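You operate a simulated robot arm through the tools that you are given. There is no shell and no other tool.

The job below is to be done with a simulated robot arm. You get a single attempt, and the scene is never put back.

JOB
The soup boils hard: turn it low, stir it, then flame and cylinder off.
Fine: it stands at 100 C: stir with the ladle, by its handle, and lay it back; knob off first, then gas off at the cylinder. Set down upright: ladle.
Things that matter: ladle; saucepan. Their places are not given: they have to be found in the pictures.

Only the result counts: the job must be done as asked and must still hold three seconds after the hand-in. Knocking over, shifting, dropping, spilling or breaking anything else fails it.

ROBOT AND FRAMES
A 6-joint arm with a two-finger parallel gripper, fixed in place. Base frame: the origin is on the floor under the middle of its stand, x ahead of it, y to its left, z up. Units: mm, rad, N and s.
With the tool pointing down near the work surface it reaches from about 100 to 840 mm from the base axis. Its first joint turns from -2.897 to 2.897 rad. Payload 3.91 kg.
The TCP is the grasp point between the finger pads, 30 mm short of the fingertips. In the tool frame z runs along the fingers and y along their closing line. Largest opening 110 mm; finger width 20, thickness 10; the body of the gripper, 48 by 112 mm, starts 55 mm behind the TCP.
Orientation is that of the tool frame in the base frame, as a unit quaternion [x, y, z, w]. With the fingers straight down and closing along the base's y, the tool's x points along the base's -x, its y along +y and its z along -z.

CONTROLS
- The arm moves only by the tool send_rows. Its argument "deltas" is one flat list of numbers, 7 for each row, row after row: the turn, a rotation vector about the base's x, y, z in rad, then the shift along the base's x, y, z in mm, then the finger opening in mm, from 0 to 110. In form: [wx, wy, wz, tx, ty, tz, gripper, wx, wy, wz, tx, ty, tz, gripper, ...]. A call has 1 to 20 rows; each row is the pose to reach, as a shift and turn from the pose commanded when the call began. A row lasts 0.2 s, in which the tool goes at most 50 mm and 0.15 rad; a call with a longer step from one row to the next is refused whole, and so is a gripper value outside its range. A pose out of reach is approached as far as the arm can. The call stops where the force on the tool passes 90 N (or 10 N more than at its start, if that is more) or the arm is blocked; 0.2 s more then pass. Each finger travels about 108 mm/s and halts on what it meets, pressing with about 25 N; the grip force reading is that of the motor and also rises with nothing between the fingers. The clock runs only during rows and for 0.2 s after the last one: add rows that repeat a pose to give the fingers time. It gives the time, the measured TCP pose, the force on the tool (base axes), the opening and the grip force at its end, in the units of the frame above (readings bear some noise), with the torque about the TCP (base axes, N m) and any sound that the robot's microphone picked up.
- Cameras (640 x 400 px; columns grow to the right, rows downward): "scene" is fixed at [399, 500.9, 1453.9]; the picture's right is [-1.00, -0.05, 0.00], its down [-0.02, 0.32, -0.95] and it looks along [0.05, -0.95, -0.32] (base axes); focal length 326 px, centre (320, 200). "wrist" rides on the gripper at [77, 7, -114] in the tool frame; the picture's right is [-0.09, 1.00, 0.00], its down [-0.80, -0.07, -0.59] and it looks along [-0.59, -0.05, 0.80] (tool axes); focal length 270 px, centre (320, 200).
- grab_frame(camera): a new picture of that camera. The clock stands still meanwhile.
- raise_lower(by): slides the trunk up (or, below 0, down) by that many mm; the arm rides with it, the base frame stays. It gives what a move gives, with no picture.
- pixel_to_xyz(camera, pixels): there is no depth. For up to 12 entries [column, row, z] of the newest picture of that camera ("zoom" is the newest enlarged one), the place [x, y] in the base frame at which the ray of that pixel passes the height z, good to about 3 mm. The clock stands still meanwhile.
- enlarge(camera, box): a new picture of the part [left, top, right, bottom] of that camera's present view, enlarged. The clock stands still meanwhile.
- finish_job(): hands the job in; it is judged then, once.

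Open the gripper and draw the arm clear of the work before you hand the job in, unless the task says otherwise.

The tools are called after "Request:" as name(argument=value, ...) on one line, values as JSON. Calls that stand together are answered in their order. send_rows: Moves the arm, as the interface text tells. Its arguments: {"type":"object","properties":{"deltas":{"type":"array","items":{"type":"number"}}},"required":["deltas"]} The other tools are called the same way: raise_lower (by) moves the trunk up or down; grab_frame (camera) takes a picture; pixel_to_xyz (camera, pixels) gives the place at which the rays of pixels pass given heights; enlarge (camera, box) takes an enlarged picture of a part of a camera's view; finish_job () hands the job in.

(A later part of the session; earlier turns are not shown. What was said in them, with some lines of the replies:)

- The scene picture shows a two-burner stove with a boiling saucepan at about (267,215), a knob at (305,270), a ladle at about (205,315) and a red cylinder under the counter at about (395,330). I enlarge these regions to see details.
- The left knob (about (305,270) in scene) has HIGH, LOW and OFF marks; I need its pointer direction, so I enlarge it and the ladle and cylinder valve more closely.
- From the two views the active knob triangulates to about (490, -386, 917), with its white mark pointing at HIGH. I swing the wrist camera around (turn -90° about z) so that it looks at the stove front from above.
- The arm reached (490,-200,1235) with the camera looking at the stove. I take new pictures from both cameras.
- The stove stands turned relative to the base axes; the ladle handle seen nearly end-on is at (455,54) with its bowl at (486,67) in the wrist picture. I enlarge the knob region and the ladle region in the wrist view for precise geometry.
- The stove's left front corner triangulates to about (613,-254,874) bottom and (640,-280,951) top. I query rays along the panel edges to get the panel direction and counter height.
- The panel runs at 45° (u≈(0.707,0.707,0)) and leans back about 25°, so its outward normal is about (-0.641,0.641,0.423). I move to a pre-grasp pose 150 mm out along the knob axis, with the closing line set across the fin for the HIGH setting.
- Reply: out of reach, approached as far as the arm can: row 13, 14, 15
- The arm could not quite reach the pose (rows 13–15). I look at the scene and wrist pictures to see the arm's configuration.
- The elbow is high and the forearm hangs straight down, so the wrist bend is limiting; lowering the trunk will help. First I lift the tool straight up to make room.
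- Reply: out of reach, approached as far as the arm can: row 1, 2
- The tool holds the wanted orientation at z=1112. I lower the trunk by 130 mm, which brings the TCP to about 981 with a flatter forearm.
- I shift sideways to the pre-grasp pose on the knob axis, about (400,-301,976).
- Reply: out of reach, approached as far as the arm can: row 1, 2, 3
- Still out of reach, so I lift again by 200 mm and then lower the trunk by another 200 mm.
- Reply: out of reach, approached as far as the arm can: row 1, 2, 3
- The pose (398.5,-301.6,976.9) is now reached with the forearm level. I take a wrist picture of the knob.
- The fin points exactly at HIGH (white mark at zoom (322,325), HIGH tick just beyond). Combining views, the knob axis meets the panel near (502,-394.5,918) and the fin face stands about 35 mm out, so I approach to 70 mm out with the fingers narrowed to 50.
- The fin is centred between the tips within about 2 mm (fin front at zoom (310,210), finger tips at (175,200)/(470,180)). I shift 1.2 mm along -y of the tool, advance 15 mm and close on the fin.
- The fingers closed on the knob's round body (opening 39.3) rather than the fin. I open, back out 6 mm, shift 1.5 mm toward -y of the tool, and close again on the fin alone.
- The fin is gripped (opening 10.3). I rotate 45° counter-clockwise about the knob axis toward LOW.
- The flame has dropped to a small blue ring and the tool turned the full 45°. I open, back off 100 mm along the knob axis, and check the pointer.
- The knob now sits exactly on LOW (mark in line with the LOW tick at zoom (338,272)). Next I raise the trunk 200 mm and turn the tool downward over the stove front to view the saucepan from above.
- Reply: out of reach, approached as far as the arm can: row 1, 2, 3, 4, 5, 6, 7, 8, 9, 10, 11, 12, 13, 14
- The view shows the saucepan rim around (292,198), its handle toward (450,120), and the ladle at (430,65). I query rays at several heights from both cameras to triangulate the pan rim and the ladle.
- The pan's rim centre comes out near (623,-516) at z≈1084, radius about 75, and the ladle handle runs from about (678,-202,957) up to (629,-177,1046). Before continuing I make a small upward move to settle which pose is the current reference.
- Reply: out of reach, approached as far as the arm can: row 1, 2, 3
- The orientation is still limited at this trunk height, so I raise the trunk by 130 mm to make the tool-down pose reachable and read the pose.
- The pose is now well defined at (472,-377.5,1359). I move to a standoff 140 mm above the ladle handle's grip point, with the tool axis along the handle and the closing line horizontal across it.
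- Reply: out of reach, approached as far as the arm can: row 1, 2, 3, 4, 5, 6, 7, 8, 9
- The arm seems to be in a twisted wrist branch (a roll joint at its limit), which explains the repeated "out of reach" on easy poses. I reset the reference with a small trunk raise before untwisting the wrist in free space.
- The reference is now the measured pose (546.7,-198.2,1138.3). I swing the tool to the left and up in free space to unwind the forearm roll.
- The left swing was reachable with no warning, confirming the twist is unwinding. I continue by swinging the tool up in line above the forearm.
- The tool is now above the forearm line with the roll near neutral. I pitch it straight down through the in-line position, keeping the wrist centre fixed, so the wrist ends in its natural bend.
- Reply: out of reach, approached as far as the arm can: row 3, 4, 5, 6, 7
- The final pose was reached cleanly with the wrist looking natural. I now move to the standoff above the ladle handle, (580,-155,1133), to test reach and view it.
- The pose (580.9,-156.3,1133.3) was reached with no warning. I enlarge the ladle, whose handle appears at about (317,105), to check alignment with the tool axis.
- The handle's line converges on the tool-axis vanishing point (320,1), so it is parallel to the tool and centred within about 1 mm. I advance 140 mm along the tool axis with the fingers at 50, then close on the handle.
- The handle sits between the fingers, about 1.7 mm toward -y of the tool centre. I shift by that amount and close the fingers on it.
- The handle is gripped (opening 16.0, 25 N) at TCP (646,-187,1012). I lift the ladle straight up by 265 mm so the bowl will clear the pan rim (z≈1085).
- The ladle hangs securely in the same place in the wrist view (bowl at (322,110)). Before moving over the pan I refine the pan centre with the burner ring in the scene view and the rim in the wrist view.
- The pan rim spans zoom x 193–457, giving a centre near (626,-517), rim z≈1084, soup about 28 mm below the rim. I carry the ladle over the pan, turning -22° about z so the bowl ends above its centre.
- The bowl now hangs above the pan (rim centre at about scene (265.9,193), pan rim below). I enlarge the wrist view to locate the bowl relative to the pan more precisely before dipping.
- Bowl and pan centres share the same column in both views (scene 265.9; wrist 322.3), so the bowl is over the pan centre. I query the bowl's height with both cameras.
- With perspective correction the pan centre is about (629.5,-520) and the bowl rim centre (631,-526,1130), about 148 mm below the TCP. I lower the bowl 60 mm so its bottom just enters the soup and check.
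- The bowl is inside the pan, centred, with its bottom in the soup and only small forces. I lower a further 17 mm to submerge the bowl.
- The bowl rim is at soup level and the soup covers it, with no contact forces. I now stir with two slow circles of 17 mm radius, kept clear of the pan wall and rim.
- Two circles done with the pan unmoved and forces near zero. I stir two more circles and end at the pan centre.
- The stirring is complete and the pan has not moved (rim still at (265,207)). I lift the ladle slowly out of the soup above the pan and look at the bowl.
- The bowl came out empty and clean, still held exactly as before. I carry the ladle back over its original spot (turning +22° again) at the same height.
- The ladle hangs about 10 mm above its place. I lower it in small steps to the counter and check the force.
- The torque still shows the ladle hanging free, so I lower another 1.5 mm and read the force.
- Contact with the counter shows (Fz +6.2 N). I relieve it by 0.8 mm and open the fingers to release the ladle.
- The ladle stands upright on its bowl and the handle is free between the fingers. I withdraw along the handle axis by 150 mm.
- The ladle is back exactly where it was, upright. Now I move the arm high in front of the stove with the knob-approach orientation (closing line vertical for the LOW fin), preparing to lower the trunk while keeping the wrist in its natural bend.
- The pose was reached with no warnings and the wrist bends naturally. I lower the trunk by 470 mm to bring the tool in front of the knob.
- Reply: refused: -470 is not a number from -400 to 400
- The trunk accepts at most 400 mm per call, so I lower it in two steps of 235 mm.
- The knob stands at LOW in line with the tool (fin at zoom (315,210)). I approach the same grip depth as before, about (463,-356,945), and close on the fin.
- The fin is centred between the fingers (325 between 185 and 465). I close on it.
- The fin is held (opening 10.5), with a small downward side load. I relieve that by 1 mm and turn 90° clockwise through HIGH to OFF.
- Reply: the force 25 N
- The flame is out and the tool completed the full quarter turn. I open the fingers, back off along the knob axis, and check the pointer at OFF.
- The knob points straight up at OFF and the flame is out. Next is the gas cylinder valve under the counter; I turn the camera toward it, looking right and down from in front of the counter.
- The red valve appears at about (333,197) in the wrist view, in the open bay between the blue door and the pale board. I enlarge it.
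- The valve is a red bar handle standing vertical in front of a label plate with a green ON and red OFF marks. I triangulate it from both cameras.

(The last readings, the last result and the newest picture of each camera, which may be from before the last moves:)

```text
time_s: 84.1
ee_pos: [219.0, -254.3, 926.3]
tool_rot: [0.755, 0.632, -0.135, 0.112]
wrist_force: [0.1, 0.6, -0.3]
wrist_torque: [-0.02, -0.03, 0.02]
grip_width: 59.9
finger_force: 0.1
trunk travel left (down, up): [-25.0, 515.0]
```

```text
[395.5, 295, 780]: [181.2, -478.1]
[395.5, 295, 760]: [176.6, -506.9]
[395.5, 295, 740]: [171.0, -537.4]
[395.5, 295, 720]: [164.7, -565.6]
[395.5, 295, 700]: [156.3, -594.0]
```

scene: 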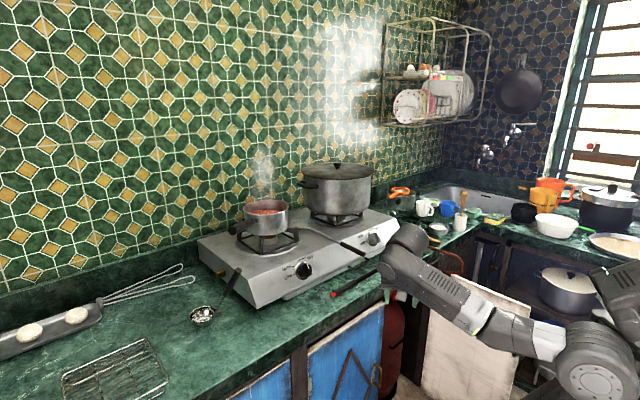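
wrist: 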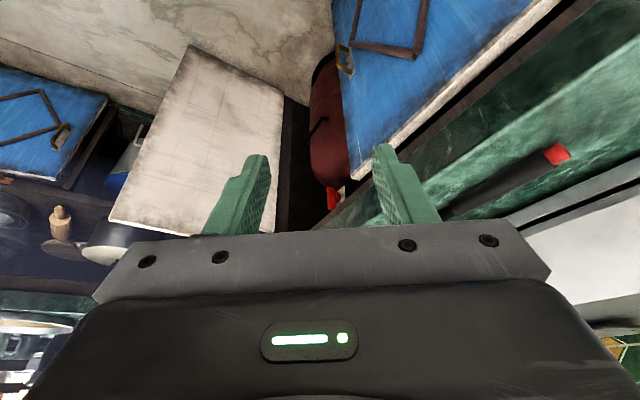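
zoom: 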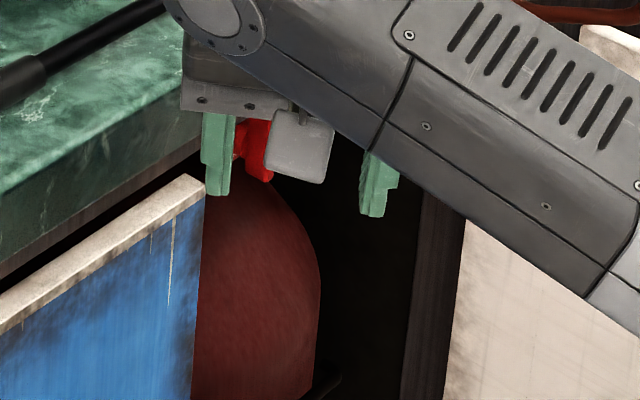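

The two rays are nearly coplanar, so depth is still ambiguous; I need a frontal look. I move the camera in front of the open bay, lower down, looking horizontally along the valve axis direction.

Request:
send_rows(deltas=[-0.0588, -0.0185, 0.0931, -13.8, -18.5, -16.1, 60, -0.1175, -0.037, 0.1862, -27.6, -36.9, -32.3, 60, -0.1763, -0.0555, 0.2793, -41.4, -55.4, -48.4, 60, -0.2351, -0.074, 0.3724, -55.2, -73.9, -64.5, 60, -0.2939, -0.0926, 0.4656, -69, -92.4, -80.7, 60, -0.3526, -0.1111, 0.5587, -82.8, -110.8, -96.8, 60, -0.4114, -0.1296, 0.6518, -96.6, -129.3, -112.9, 60, -0.4702, -0.1481, 0.7449, -110.4, -147.8, -129, 60, -0.5289, -0.1666, 0.838, -124.2, -166.2, -145.2, 60, -0.5877, -0.1851, 0.9311, -138, -184.7, -161.3, 60, -0.5877, -0.1851, 0.9311, -138, -184.7, -161.3, 60])

Request:
grab_frame(camera="wrist")

Request:
grab_frame(camera="scene")

```text
time_s: 86.5
ee_pos: [80.5, -439.8, 764.7]
tool_rot: [0.34, 0.822, -0.174, 0.422]
wrist_force: [-0.2, 0.4, -0.7]
wrist_torque: [0.02, 0.0, 0.03]
grip_width: 59.9
finger_force: 0.2
trunk travel left (down, up): [-25.0, 515.0]
```

```text
taken
```

wrist: 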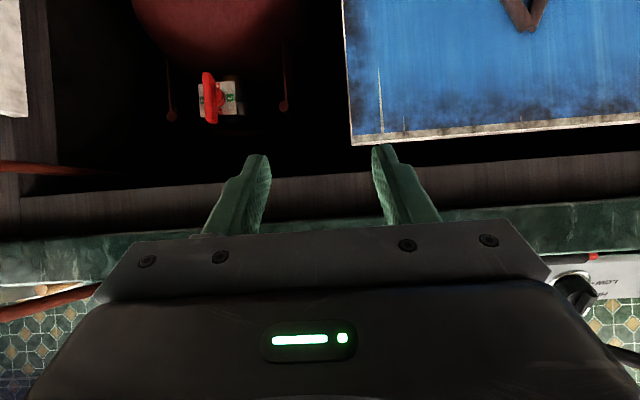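

```text
taken
```

scene: 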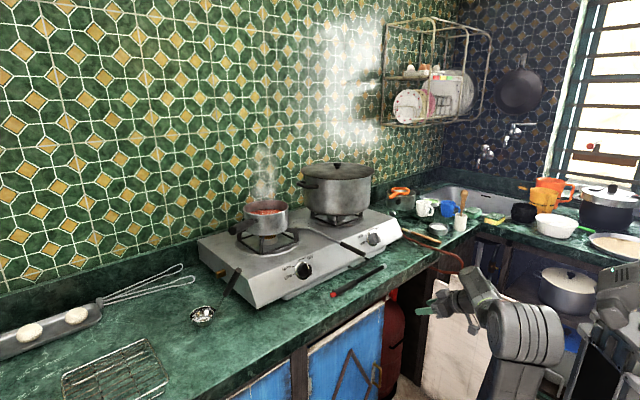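

The frontal view shows the valve at about (213,98), with rods on both sides of the bay. I enlarge it to read the labels and handle direction.

Request:
enlarge(camera="wrist", box=[150, 50, 310, 150])

Request:
enlarge(camera="wrist", box=[188, 65, 252, 129])

Request:
pixel_to_xyz(camera="wrist", pixels=[[209, 97, 780], [209, 97, 760], [209, 97, 740], [209, 97, 720], [209, 97, 700]])

```text
4.00 times, centred on (230, 100) of wrist
```

zoom: 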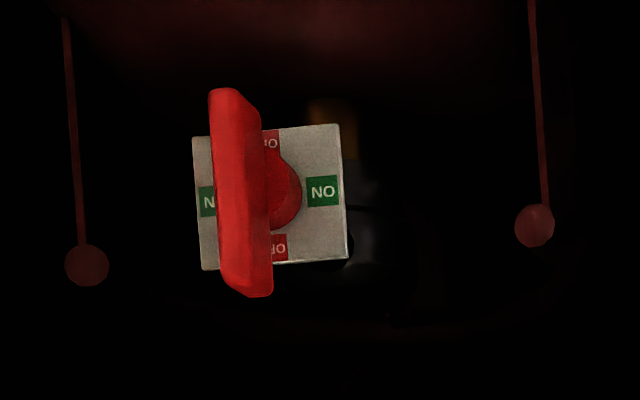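

```text
6.25 times, centred on (220, 97) of wrist
```

zoom: 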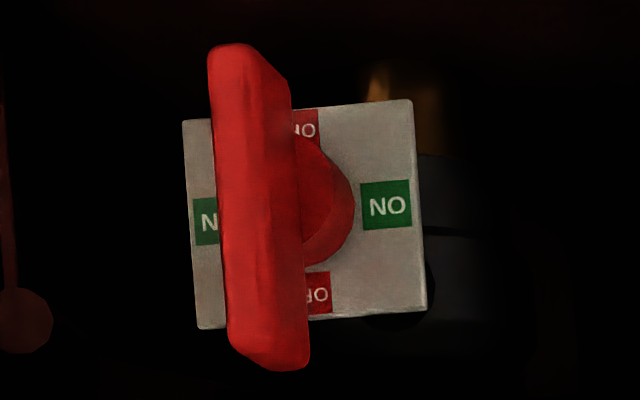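

```text
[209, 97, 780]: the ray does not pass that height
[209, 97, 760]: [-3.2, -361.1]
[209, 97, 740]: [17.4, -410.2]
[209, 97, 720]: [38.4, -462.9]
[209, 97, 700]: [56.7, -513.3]
```

The plate reads ON left and right, OFF top and bottom, and the bar stands vertical; since the flame was burning, this is the open state and a quarter turn closes it. Triangulation puts the bar near (131,-704,626), inside the bay; I first roll the tool 180° in place so the camera sits above the gripper.

Request:
send_rows(deltas=[0.0829, -0.0829, -0.0853, 0, 0, 0, 60, 0.1659, -0.1659, -0.1705, 0, 0, 0, 60, 0.2488, -0.2488, -0.2558, 0, 0, 0, 60, 0.3318, -0.3318, -0.341, 0, 0, 0, 60, 0.4147, -0.4147, -0.4263, 0, 0, 0, 60, 0.4976, -0.4976, -0.5116, 0, 0, 0, 60, 0.5806, -0.5806, -0.5968, 0, 0, 0, 60, 0.6635, -0.6635, -0.6821, 0, 0, 0, 60, 0.7465, -0.7465, -0.7673, 0, 0, 0, 60, 0.8294, -0.8294, -0.8526, 0, 0, 0, 60, 0.9124, -0.9124, -0.9379, 0, 0, 0, 60])

Request:
send_rows(deltas=[0.0804, -0.0804, -0.0827, 0, 0, 0, 60, 0.1608, -0.1608, -0.1654, 0, 0, 0, 60, 0.2412, -0.2412, -0.248, 0, 0, 0, 60, 0.3217, -0.3217, -0.3307, 0, 0, 0, 60, 0.4021, -0.4021, -0.4134, 0, 0, 0, 60, 0.4825, -0.4825, -0.4961, 0, 0, 0, 60, 0.5629, -0.5629, -0.5788, 0, 0, 0, 60, 0.6433, -0.6433, -0.6614, 0, 0, 0, 60, 0.7237, -0.7237, -0.7441, 0, 0, 0, 60, 0.8042, -0.8042, -0.8268, 0, 0, 0, 60, 0.8846, -0.8846, -0.9094, 0, 0, 0, 60])

Request:
grab_frame(camera="wrist")

Request:
grab_frame(camera="scene")

```text
time_s: 88.9
ee_pos: [81.6, -438.6, 765.2]
tool_rot: [0.828, 0.329, 0.179, 0.418]
wrist_force: [0.6, 0.7, 0.3]
wrist_torque: [0.02, 0.03, 0.0]
grip_width: 60.1
finger_force: 0.1
trunk travel left (down, up): [-25.0, 515.0]
```

```text
time_s: 91.3
ee_pos: [81.7, -439.4, 764.9]
tool_rot: [0.824, -0.342, 0.418, 0.173]
wrist_force: [0.3, 0.4, -0.1]
wrist_torque: [0.04, 0.03, 0.03]
grip_width: 59.8
finger_force: 0.1
trunk travel left (down, up): [-25.0, 515.0]
```

```text
taken
```

wrist: 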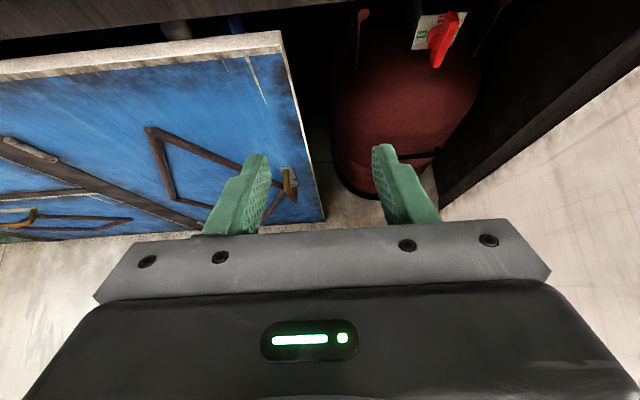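

```text
taken
```

scene: 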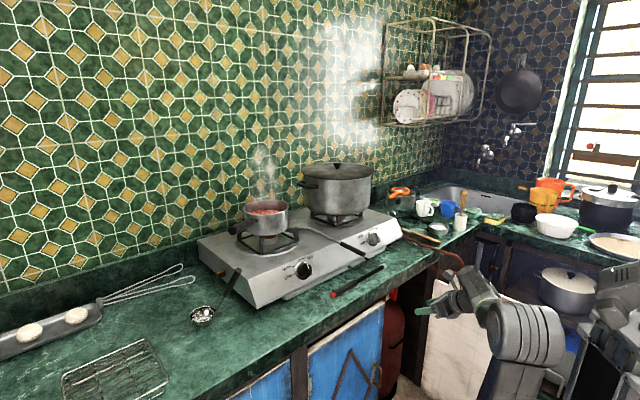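

The camera is now above the gripper and the view is upright, with the valve at about (440,35). I enlarge it and query rays to triangulate with the earlier views.

Request:
enlarge(camera="wrist", box=[350, 0, 510, 100])

Request:
pixel_to_xyz(camera="wrist", pixels=[[441, 38, 650], [441, 38, 630], [441, 38, 610], [424, 35, 630], [363, 14, 650], [363, 14, 640], [620, 40, 750], [440, 205, 50]])

```text
4.00 times, centred on (430, 50) of wrist
```

zoom: 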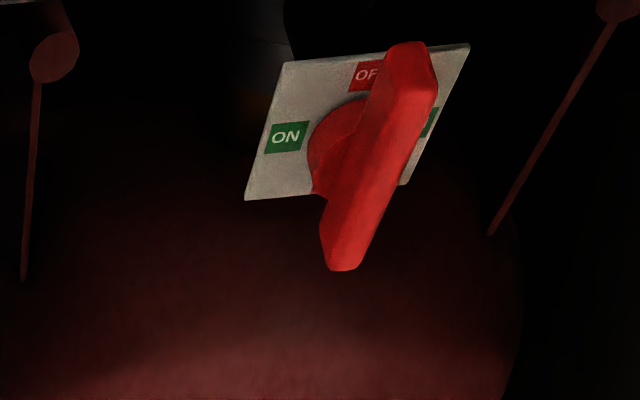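

```text
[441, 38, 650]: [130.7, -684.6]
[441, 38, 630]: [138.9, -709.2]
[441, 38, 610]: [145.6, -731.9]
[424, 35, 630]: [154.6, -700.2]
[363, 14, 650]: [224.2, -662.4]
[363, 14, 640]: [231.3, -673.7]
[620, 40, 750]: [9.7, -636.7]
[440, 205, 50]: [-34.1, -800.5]
```

From plate corners in both views the valve plate lies at about 57 x 50 mm, vertical, facing the bay front, with its axis through roughly (135,-718,613) and the bar about 73 mm tall. I move to a pose on that axis, tool horizontal, still outside the bay, to check alignment.

Request:
send_rows(deltas=[-0.0555, -0.0555, 0, -7.7, -20.4, -19, 60, -0.1111, -0.1111, 0, -15.5, -40.8, -38, 60, -0.1666, -0.1666, 0, -23.2, -61.1, -57, 60, -0.2222, -0.2222, 0, -31, -81.5, -76, 60, -0.2777, -0.2777, 0, -38.7, -101.9, -95, 60, -0.3332, -0.3332, 0, -46.4, -122.3, -114, 60, -0.3888, -0.3888, 0, -54.2, -142.6, -133, 60, -0.4443, -0.4443, 0, -61.9, -163, -152, 60, -0.4443, -0.4443, 0, -61.9, -163, -152, 60])

Request:
grab_frame(camera="wrist")

Request:
grab_frame(camera="scene")

```text
time_s: 93.3
ee_pos: [20.2, -601.6, 611.8]
tool_rot: [0.655, -0.271, 0.651, 0.271]
wrist_force: [-0.4, -0.1, 0.6]
wrist_torque: [-0.03, -0.01, -0.01]
grip_width: 59.9
finger_force: 0.0
trunk travel left (down, up): [-25.0, 515.0]
```

```text
taken
```

wrist: 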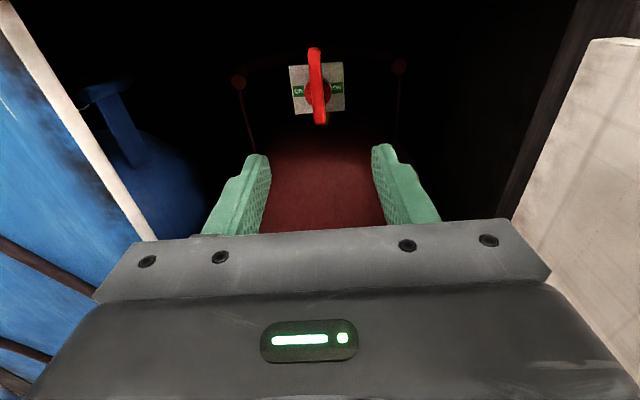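

```text
taken
```

scene: 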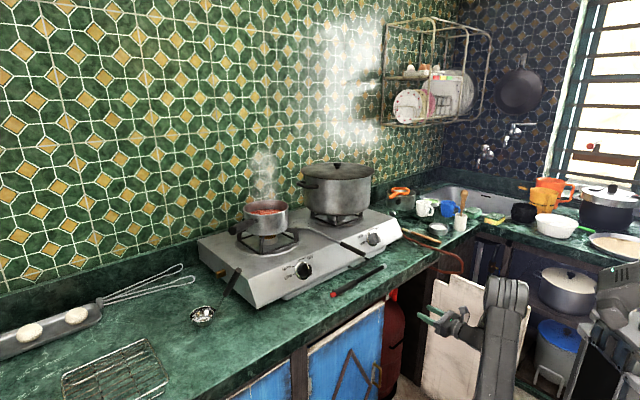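

The pose was reached cleanly and the valve sits straight ahead at (317,87). I enlarge it to check alignment and reading.

Request:
enlarge(camera="wrist", box=[270, 40, 366, 130])

```text
4.44 times, centred on (318, 85) of wrist
```

zoom: 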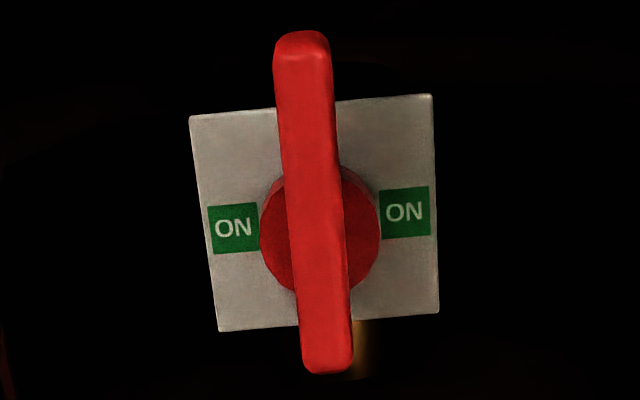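

The plate clearly reads ON with the bar vertical covering the OFF marks. The hub is within about 2 mm of my axis, so I advance 100 mm with a 1 mm correction and look again.

Request:
send_rows(deltas=[0, 0, 0, 18, -17.4, 0.5, 60, 0, 0, 0, 36, -35, 1, 60, 0, 0, 0, 54, -52.4, 1, 60, 0, 0, 0, 71.6, -69.8, 1, 60, 0, 0, 0, 71.6, -69.8, 1, 60])

Request:
grab_frame(camera="wrist")

Request:
enlarge(camera="wrist", box=[250, 70, 390, 180])

```text
time_s: 94.5
ee_pos: [91.7, -672.4, 613.9]
tool_rot: [0.654, -0.271, 0.653, 0.271]
wrist_force: [0.3, 0.0, -0.2]
wrist_torque: [-0.01, 0.0, 0.04]
grip_width: 60.0
finger_force: 0.0
trunk travel left (down, up): [-25.0, 515.0]
```

```text
taken
```

wrist: 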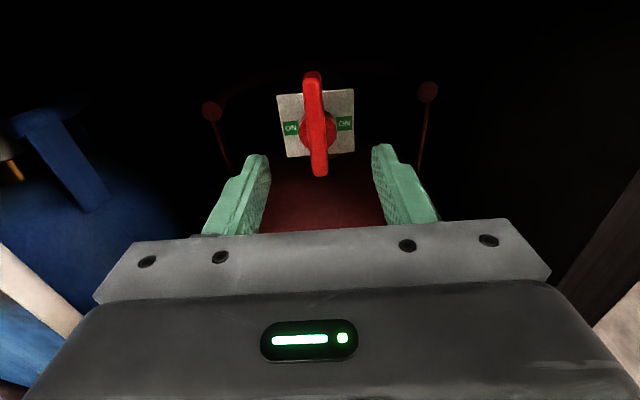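

```text
3.64 times, centred on (320, 125) of wrist
```

zoom: 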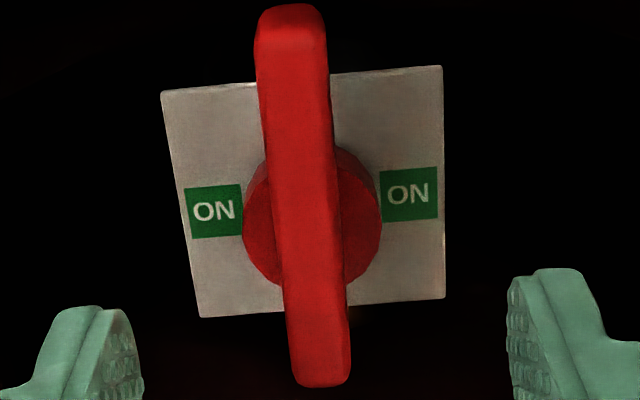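

The bar spans roughly z 585–654 with its faces at p≈600–617 and the hub on my axis; it is centred within 1.5 mm. I advance 42 mm so the fingertips straddle the bar and close.

Request:
send_rows(deltas=[0, 0, 0, 10.5, -9.5, 0.3, 60, 0, 0, 0, 20.5, -19.1, 0.5, 60, 0, 0, 0, 30.6, -28.8, 0.5, 60, 0, 0, 0, 30.6, -28.8, 0.5, 60])

Request:
grab_frame(camera="wrist")

```text
time_s: 95.5
ee_pos: [120.7, -699.6, 613.8]
tool_rot: [0.654, -0.272, 0.651, 0.271]
wrist_force: [0.9, 0.4, -0.9]
wrist_torque: [-0.01, 0.01, 0.01]
grip_width: 60.1
finger_force: 0.0
trunk travel left (down, up): [-25.0, 515.0]
```

```text
taken
```

wrist: 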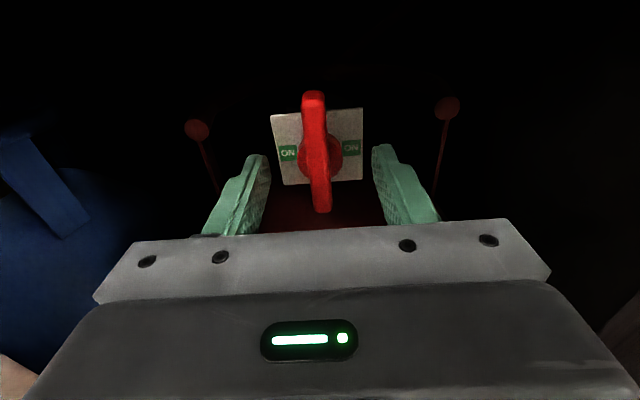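

The bar stands between the fingers, within about 1 mm of centre. I close on it.

Request:
send_rows(deltas=[0, 0, 0, 0, 0, 0, 40, 0, 0, 0, 0, 0, 0, 20, 0, 0, 0, 0, 0, 0, 5, 0, 0, 0, 0, 0, 0, 5])

Request:
enlarge(camera="wrist", box=[230, 70, 410, 230])

```text
time_s: 96.5
ee_pos: [119.7, -700.4, 615.0]
tool_rot: [0.654, -0.272, 0.652, 0.271]
wrist_force: [-0.5, -1.8, 0.7]
wrist_torque: [0.03, 0.01, 0.0]
grip_width: 26.9
finger_force: 25.1
trunk travel left (down, up): [-25.0, 515.0]
```

```text
2.50 times, centred on (320, 150) of wrist
```

zoom: 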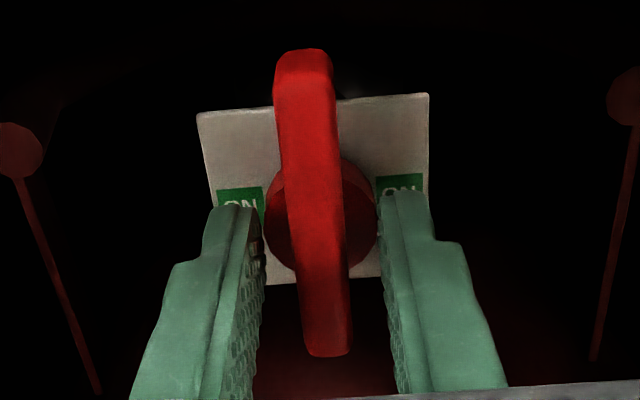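

The fingers met the round hub (26.9 mm) behind the bar. I open, retreat 9 mm and close again on the bar itself.

Request:
send_rows(deltas=[0, 0, 0, 0, 0, 0, 40, 0, 0, 0, 0, 0, 0, 45, 0, 0, 0, -6.4, 6.4, 0, 45, 0, 0, 0, -6.4, 6.4, 0, 25, 0, 0, 0, -6.4, 6.4, 0, 5, 0, 0, 0, -6.4, 6.4, 0, 2, 0, 0, 0, -6.4, 6.4, 0, 2])

Request:
enlarge(camera="wrist", box=[230, 70, 410, 230])

```text
time_s: 98.1
ee_pos: [113.2, -693.6, 614.2]
tool_rot: [0.654, -0.271, 0.652, 0.271]
wrist_force: [-11.8, 11.3, 0.1]
wrist_torque: [0.22, 0.21, 0.03]
grip_width: 11.4
finger_force: 25.1
trunk travel left (down, up): [-25.0, 515.0]
```

```text
2.50 times, centred on (320, 150) of wrist
```

zoom: 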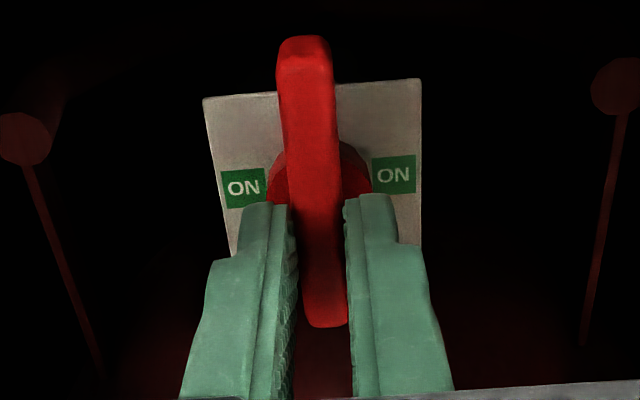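

The bar is now gripped (opening 11.4). I test a small clockwise turn of 0.24 rad about the valve axis and watch the torque.

Request:
send_rows(deltas=[0.0849, -0.0849, 0, -0.4, 0.4, 0, 2, 0.1697, -0.1697, 0, -0.4, 0.4, 0, 2])

Request:
enlarge(camera="wrist", box=[230, 70, 410, 230])

```text
time_s: 98.7
ee_pos: [111.9, -693.2, 614.4]
tool_rot: [0.617, -0.349, 0.68, 0.19]
wrist_force: [-15.5, 15.3, 0.4]
wrist_torque: [0.46, 0.49, 0.16]
grip_width: 11.4
finger_force: 25.0
trunk travel left (down, up): [-25.0, 515.0]
```

```text
2.50 times, centred on (320, 150) of wrist
```

zoom: 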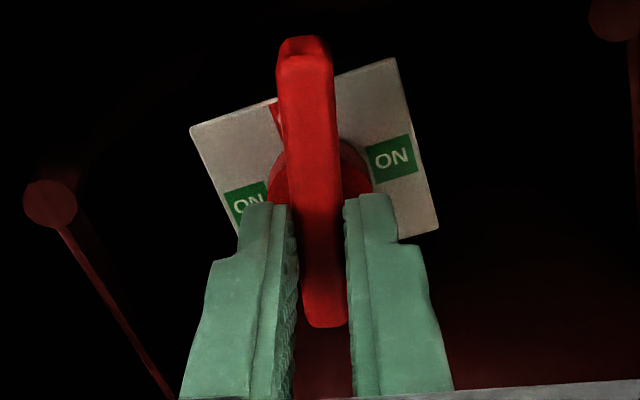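

The bar turned freely clockwise (the red OFF label begins to show at (275,112)) with little torque. I continue clockwise to a full quarter turn.

Request:
send_rows(deltas=[0.0941, -0.0941, 0, -0.5, 0.5, 0, 2, 0.1882, -0.1882, 0, -0.5, 0.5, 0, 2, 0.2823, -0.2823, 0, -0.5, 0.5, 0, 2, 0.3764, -0.3764, 0, -0.5, 0.5, 0, 2, 0.4705, -0.4705, 0, -0.5, 0.5, 0, 2, 0.5646, -0.5646, 0, -0.5, 0.5, 0, 2])

Request:
grab_frame(camera="wrist")

```text
time_s: 100.1
ee_pos: [113.0, -693.1, 615.4]
tool_rot: [0.434, -0.559, 0.701, -0.091]
wrist_force: [-13.9, 8.9, 1.2]
wrist_torque: [0.09, 0.05, -0.3]
grip_width: 11.2
finger_force: 25.1
trunk travel left (down, up): [-25.0, 515.0]
```

```text
taken
```

wrist: 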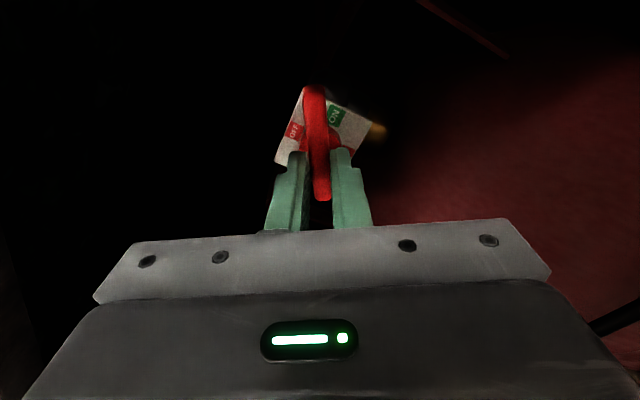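

About 60° turned, with OFF (red) now showing on the plate. I turn the remaining 30°.

Request:
send_rows(deltas=[0.0942, -0.0942, 0, 0, 0, 0, 2, 0.1884, -0.1884, 0, 0, 0, 0, 2, 0.2826, -0.2826, 0, 0, 0, 0, 2, 0.3768, -0.3768, 0, 0, 0, 0, 2])

Request:
enlarge(camera="wrist", box=[230, 70, 410, 230])

Request:
grab_frame(camera="scene")

```text
time_s: 101.1
ee_pos: [112.5, -693.5, 615.5]
tool_rot: [-0.27, 0.654, -0.653, 0.271]
wrist_force: [-14.0, 6.8, 1.1]
wrist_torque: [-0.05, 0.22, -0.78]
grip_width: 11.3
finger_force: 25.2
trunk travel left (down, up): [-25.0, 515.0]
```

```text
2.50 times, centred on (320, 150) of wrist
```

zoom: 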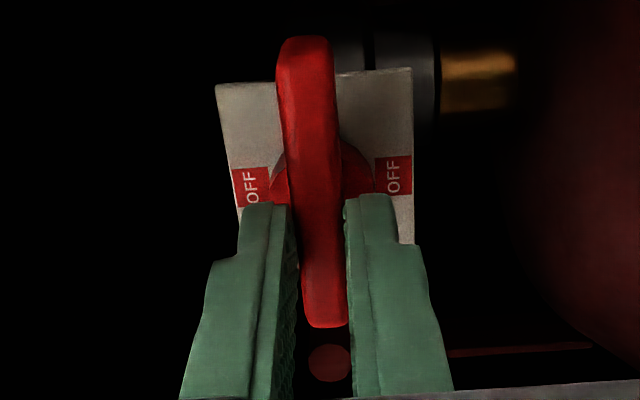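

```text
taken
```

scene: 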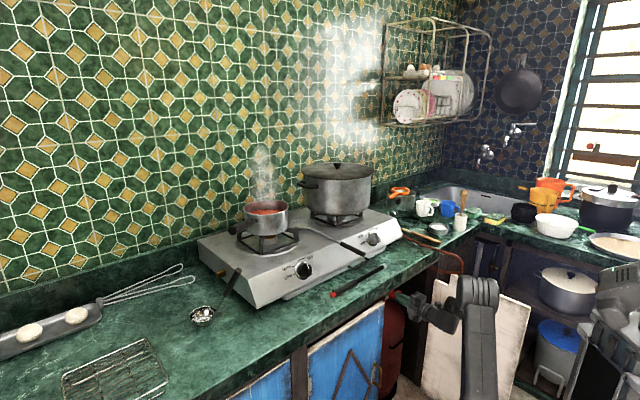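

The plate now shows OFF on both visible sides and the bar lies horizontal. I open the fingers and withdraw along the axis.

Request:
send_rows(deltas=[0, 0, 0, 0, 0, 0, 25, 0, 0, 0, 0, 0, 0, 45, 0, 0, 0, 0, 0, 0, 45, 0, 0, 0, -14, 14, 0, 45, 0, 0, 0, -35, 35, 0, 45, 0, 0, 0, -63, 63, 0, 50, 0, 0, 0, -92, 92, 0, 60, 0, 0, 0, -120, 120, 0, 60, 0, 0, 0, -120, 120, 0, 60])

Request:
grab_frame(camera="wrist")

Request:
enlarge(camera="wrist", box=[260, 20, 380, 120])

```text
time_s: 103.1
ee_pos: [-5.2, -575.8, 613.1]
tool_rot: [-0.272, 0.654, -0.652, 0.271]
wrist_force: [-0.6, -0.9, 0.1]
wrist_torque: [-0.02, 0.0, 0.02]
grip_width: 60.2
finger_force: 0.1
trunk travel left (down, up): [-25.0, 515.0]
```

```text
taken
```

wrist: 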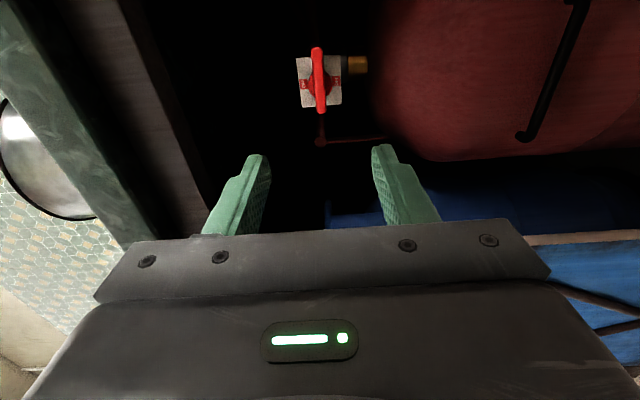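

```text
4.00 times, centred on (320, 70) of wrist
```

zoom: 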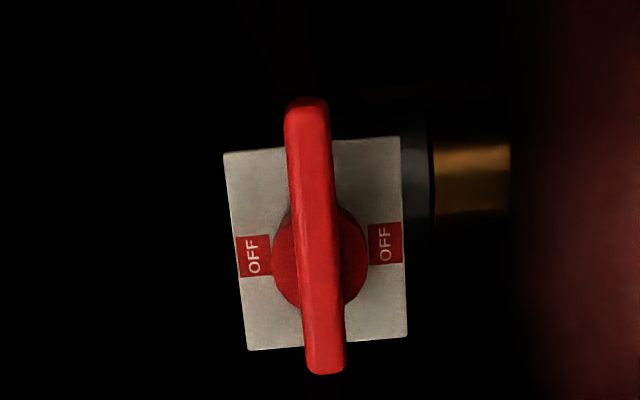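

The valve reads OFF with the bar square to the plate. I withdraw a little further and raise the trunk so the arm is clear of the work.

Request:
send_rows(deltas=[0, 0, 0, -14, 14, 0, 70, 0, 0, 0, -28, 28, 0, 85, 0, 0, 0, -42, 42, 0, 100, 0, 0, 0, -42, 42, 0, 100])

Request:
raise_lower(by=300)

Request:
grab_frame(camera="scene")

Request:
enlarge(camera="scene", box=[180, 180, 340, 340])

Request:
enlarge(camera="scene", box=[320, 220, 480, 340])

```text
time_s: 104.1
ee_pos: [-48.2, -532.3, 615.5]
tool_rot: [-0.272, 0.653, -0.652, 0.272]
wrist_force: [1.3, 0.0, 0.3]
wrist_torque: [-0.02, 0.02, -0.01]
grip_width: 100.2
finger_force: 0.0
trunk travel left (down, up): [-25.0, 515.0]
```

```text
time_s: 107.1
ee_pos: [-46.9, -533.0, 913.9]
tool_rot: [-0.272, 0.653, -0.652, 0.271]
wrist_force: [-0.3, -0.3, 0.8]
wrist_torque: [0.02, 0.03, 0.0]
grip_width: 99.9
finger_force: 0.1
trunk travel left (down, up): [-325.0, 215.0]
```

```text
taken
```

scene: 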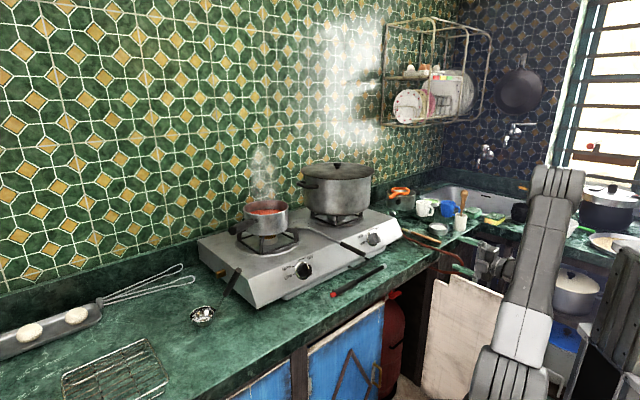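

```text
2.50 times, centred on (260, 260) of scene
```

zoom: 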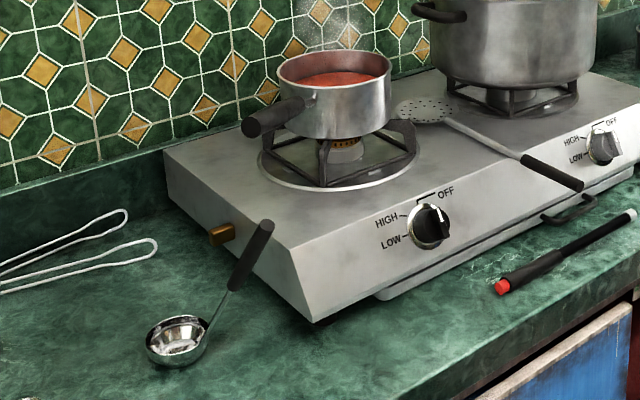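

```text
3.33 times, centred on (400, 280) of scene
```

zoom: 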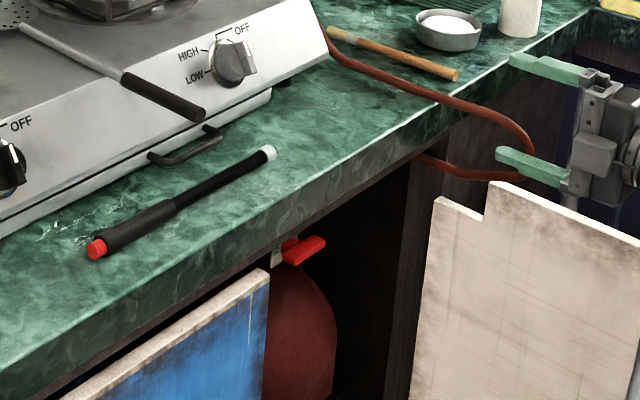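

All looks right: flame out, knob at OFF, ladle upright in place, valve bar horizontal, hose unmoved. I raise the trunk another 200 mm so the hand is well away from the hose and counter, then take a last look.

Request:
raise_lower(by=200)

Request:
grab_frame(camera="scene")

Request:
enlarge(camera="scene", box=[270, 200, 480, 330])

```text
time_s: 109.3
ee_pos: [-47.4, -532.8, 1114.5]
tool_rot: [-0.272, 0.653, -0.653, 0.271]
wrist_force: [-0.2, 0.3, 1.0]
wrist_torque: [0.0, -0.01, 0.0]
grip_width: 100.2
finger_force: 0.1
trunk travel left (down, up): [-525.0, 15.0]
```

```text
taken
```

scene: 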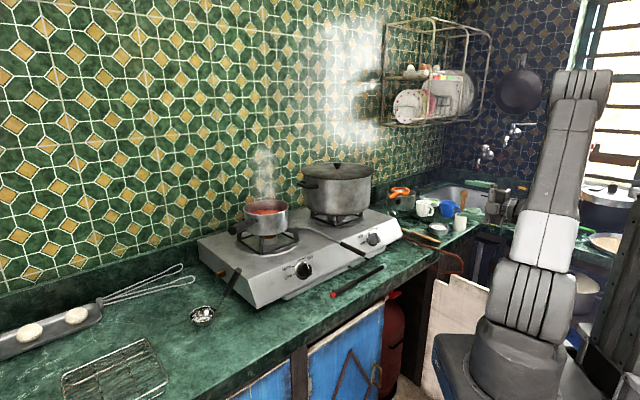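

```text
3.05 times, centred on (375, 265) of scene
```

zoom: 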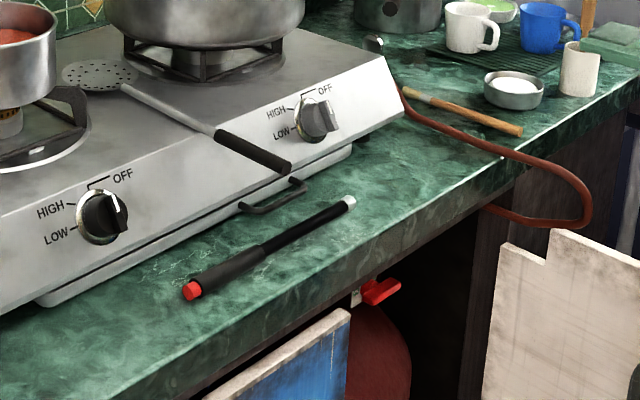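

Everything holds: burner flame out with the knob at OFF, cylinder valve OFF, ladle upright at its original spot, pan and other items unmoved, gripper open and clear. I hand in the job.

Request:
finish_job()

```text
The job is handed in.
```

The job is handed in. The soup was turned low and stirred, then the flame and the cylinder were shut off in the order you asked.

- **Knob to LOW:** I turned the left burner knob from HIGH to LOW, and the flame dropped to a small ring.
- **Stirring:** I lifted the ladle by its handle and stirred four slow circles in the saucepan without touching the pan. The ladle came out empty, and I set it back upright in its original spot.
- **Knob to OFF:** I turned the same knob to OFF, and the flame went out.
- **Cylinder off:** I turned the red valve handle a quarter turn clockwise. It now shows OFF on both visible sides of its plate; it showed ON before.

In the final pictures nothing else had moved, including the saucepan, the hose and the items on the counter. The gripper is open and the arm is clear of the work. I could not read the soup's temperature.
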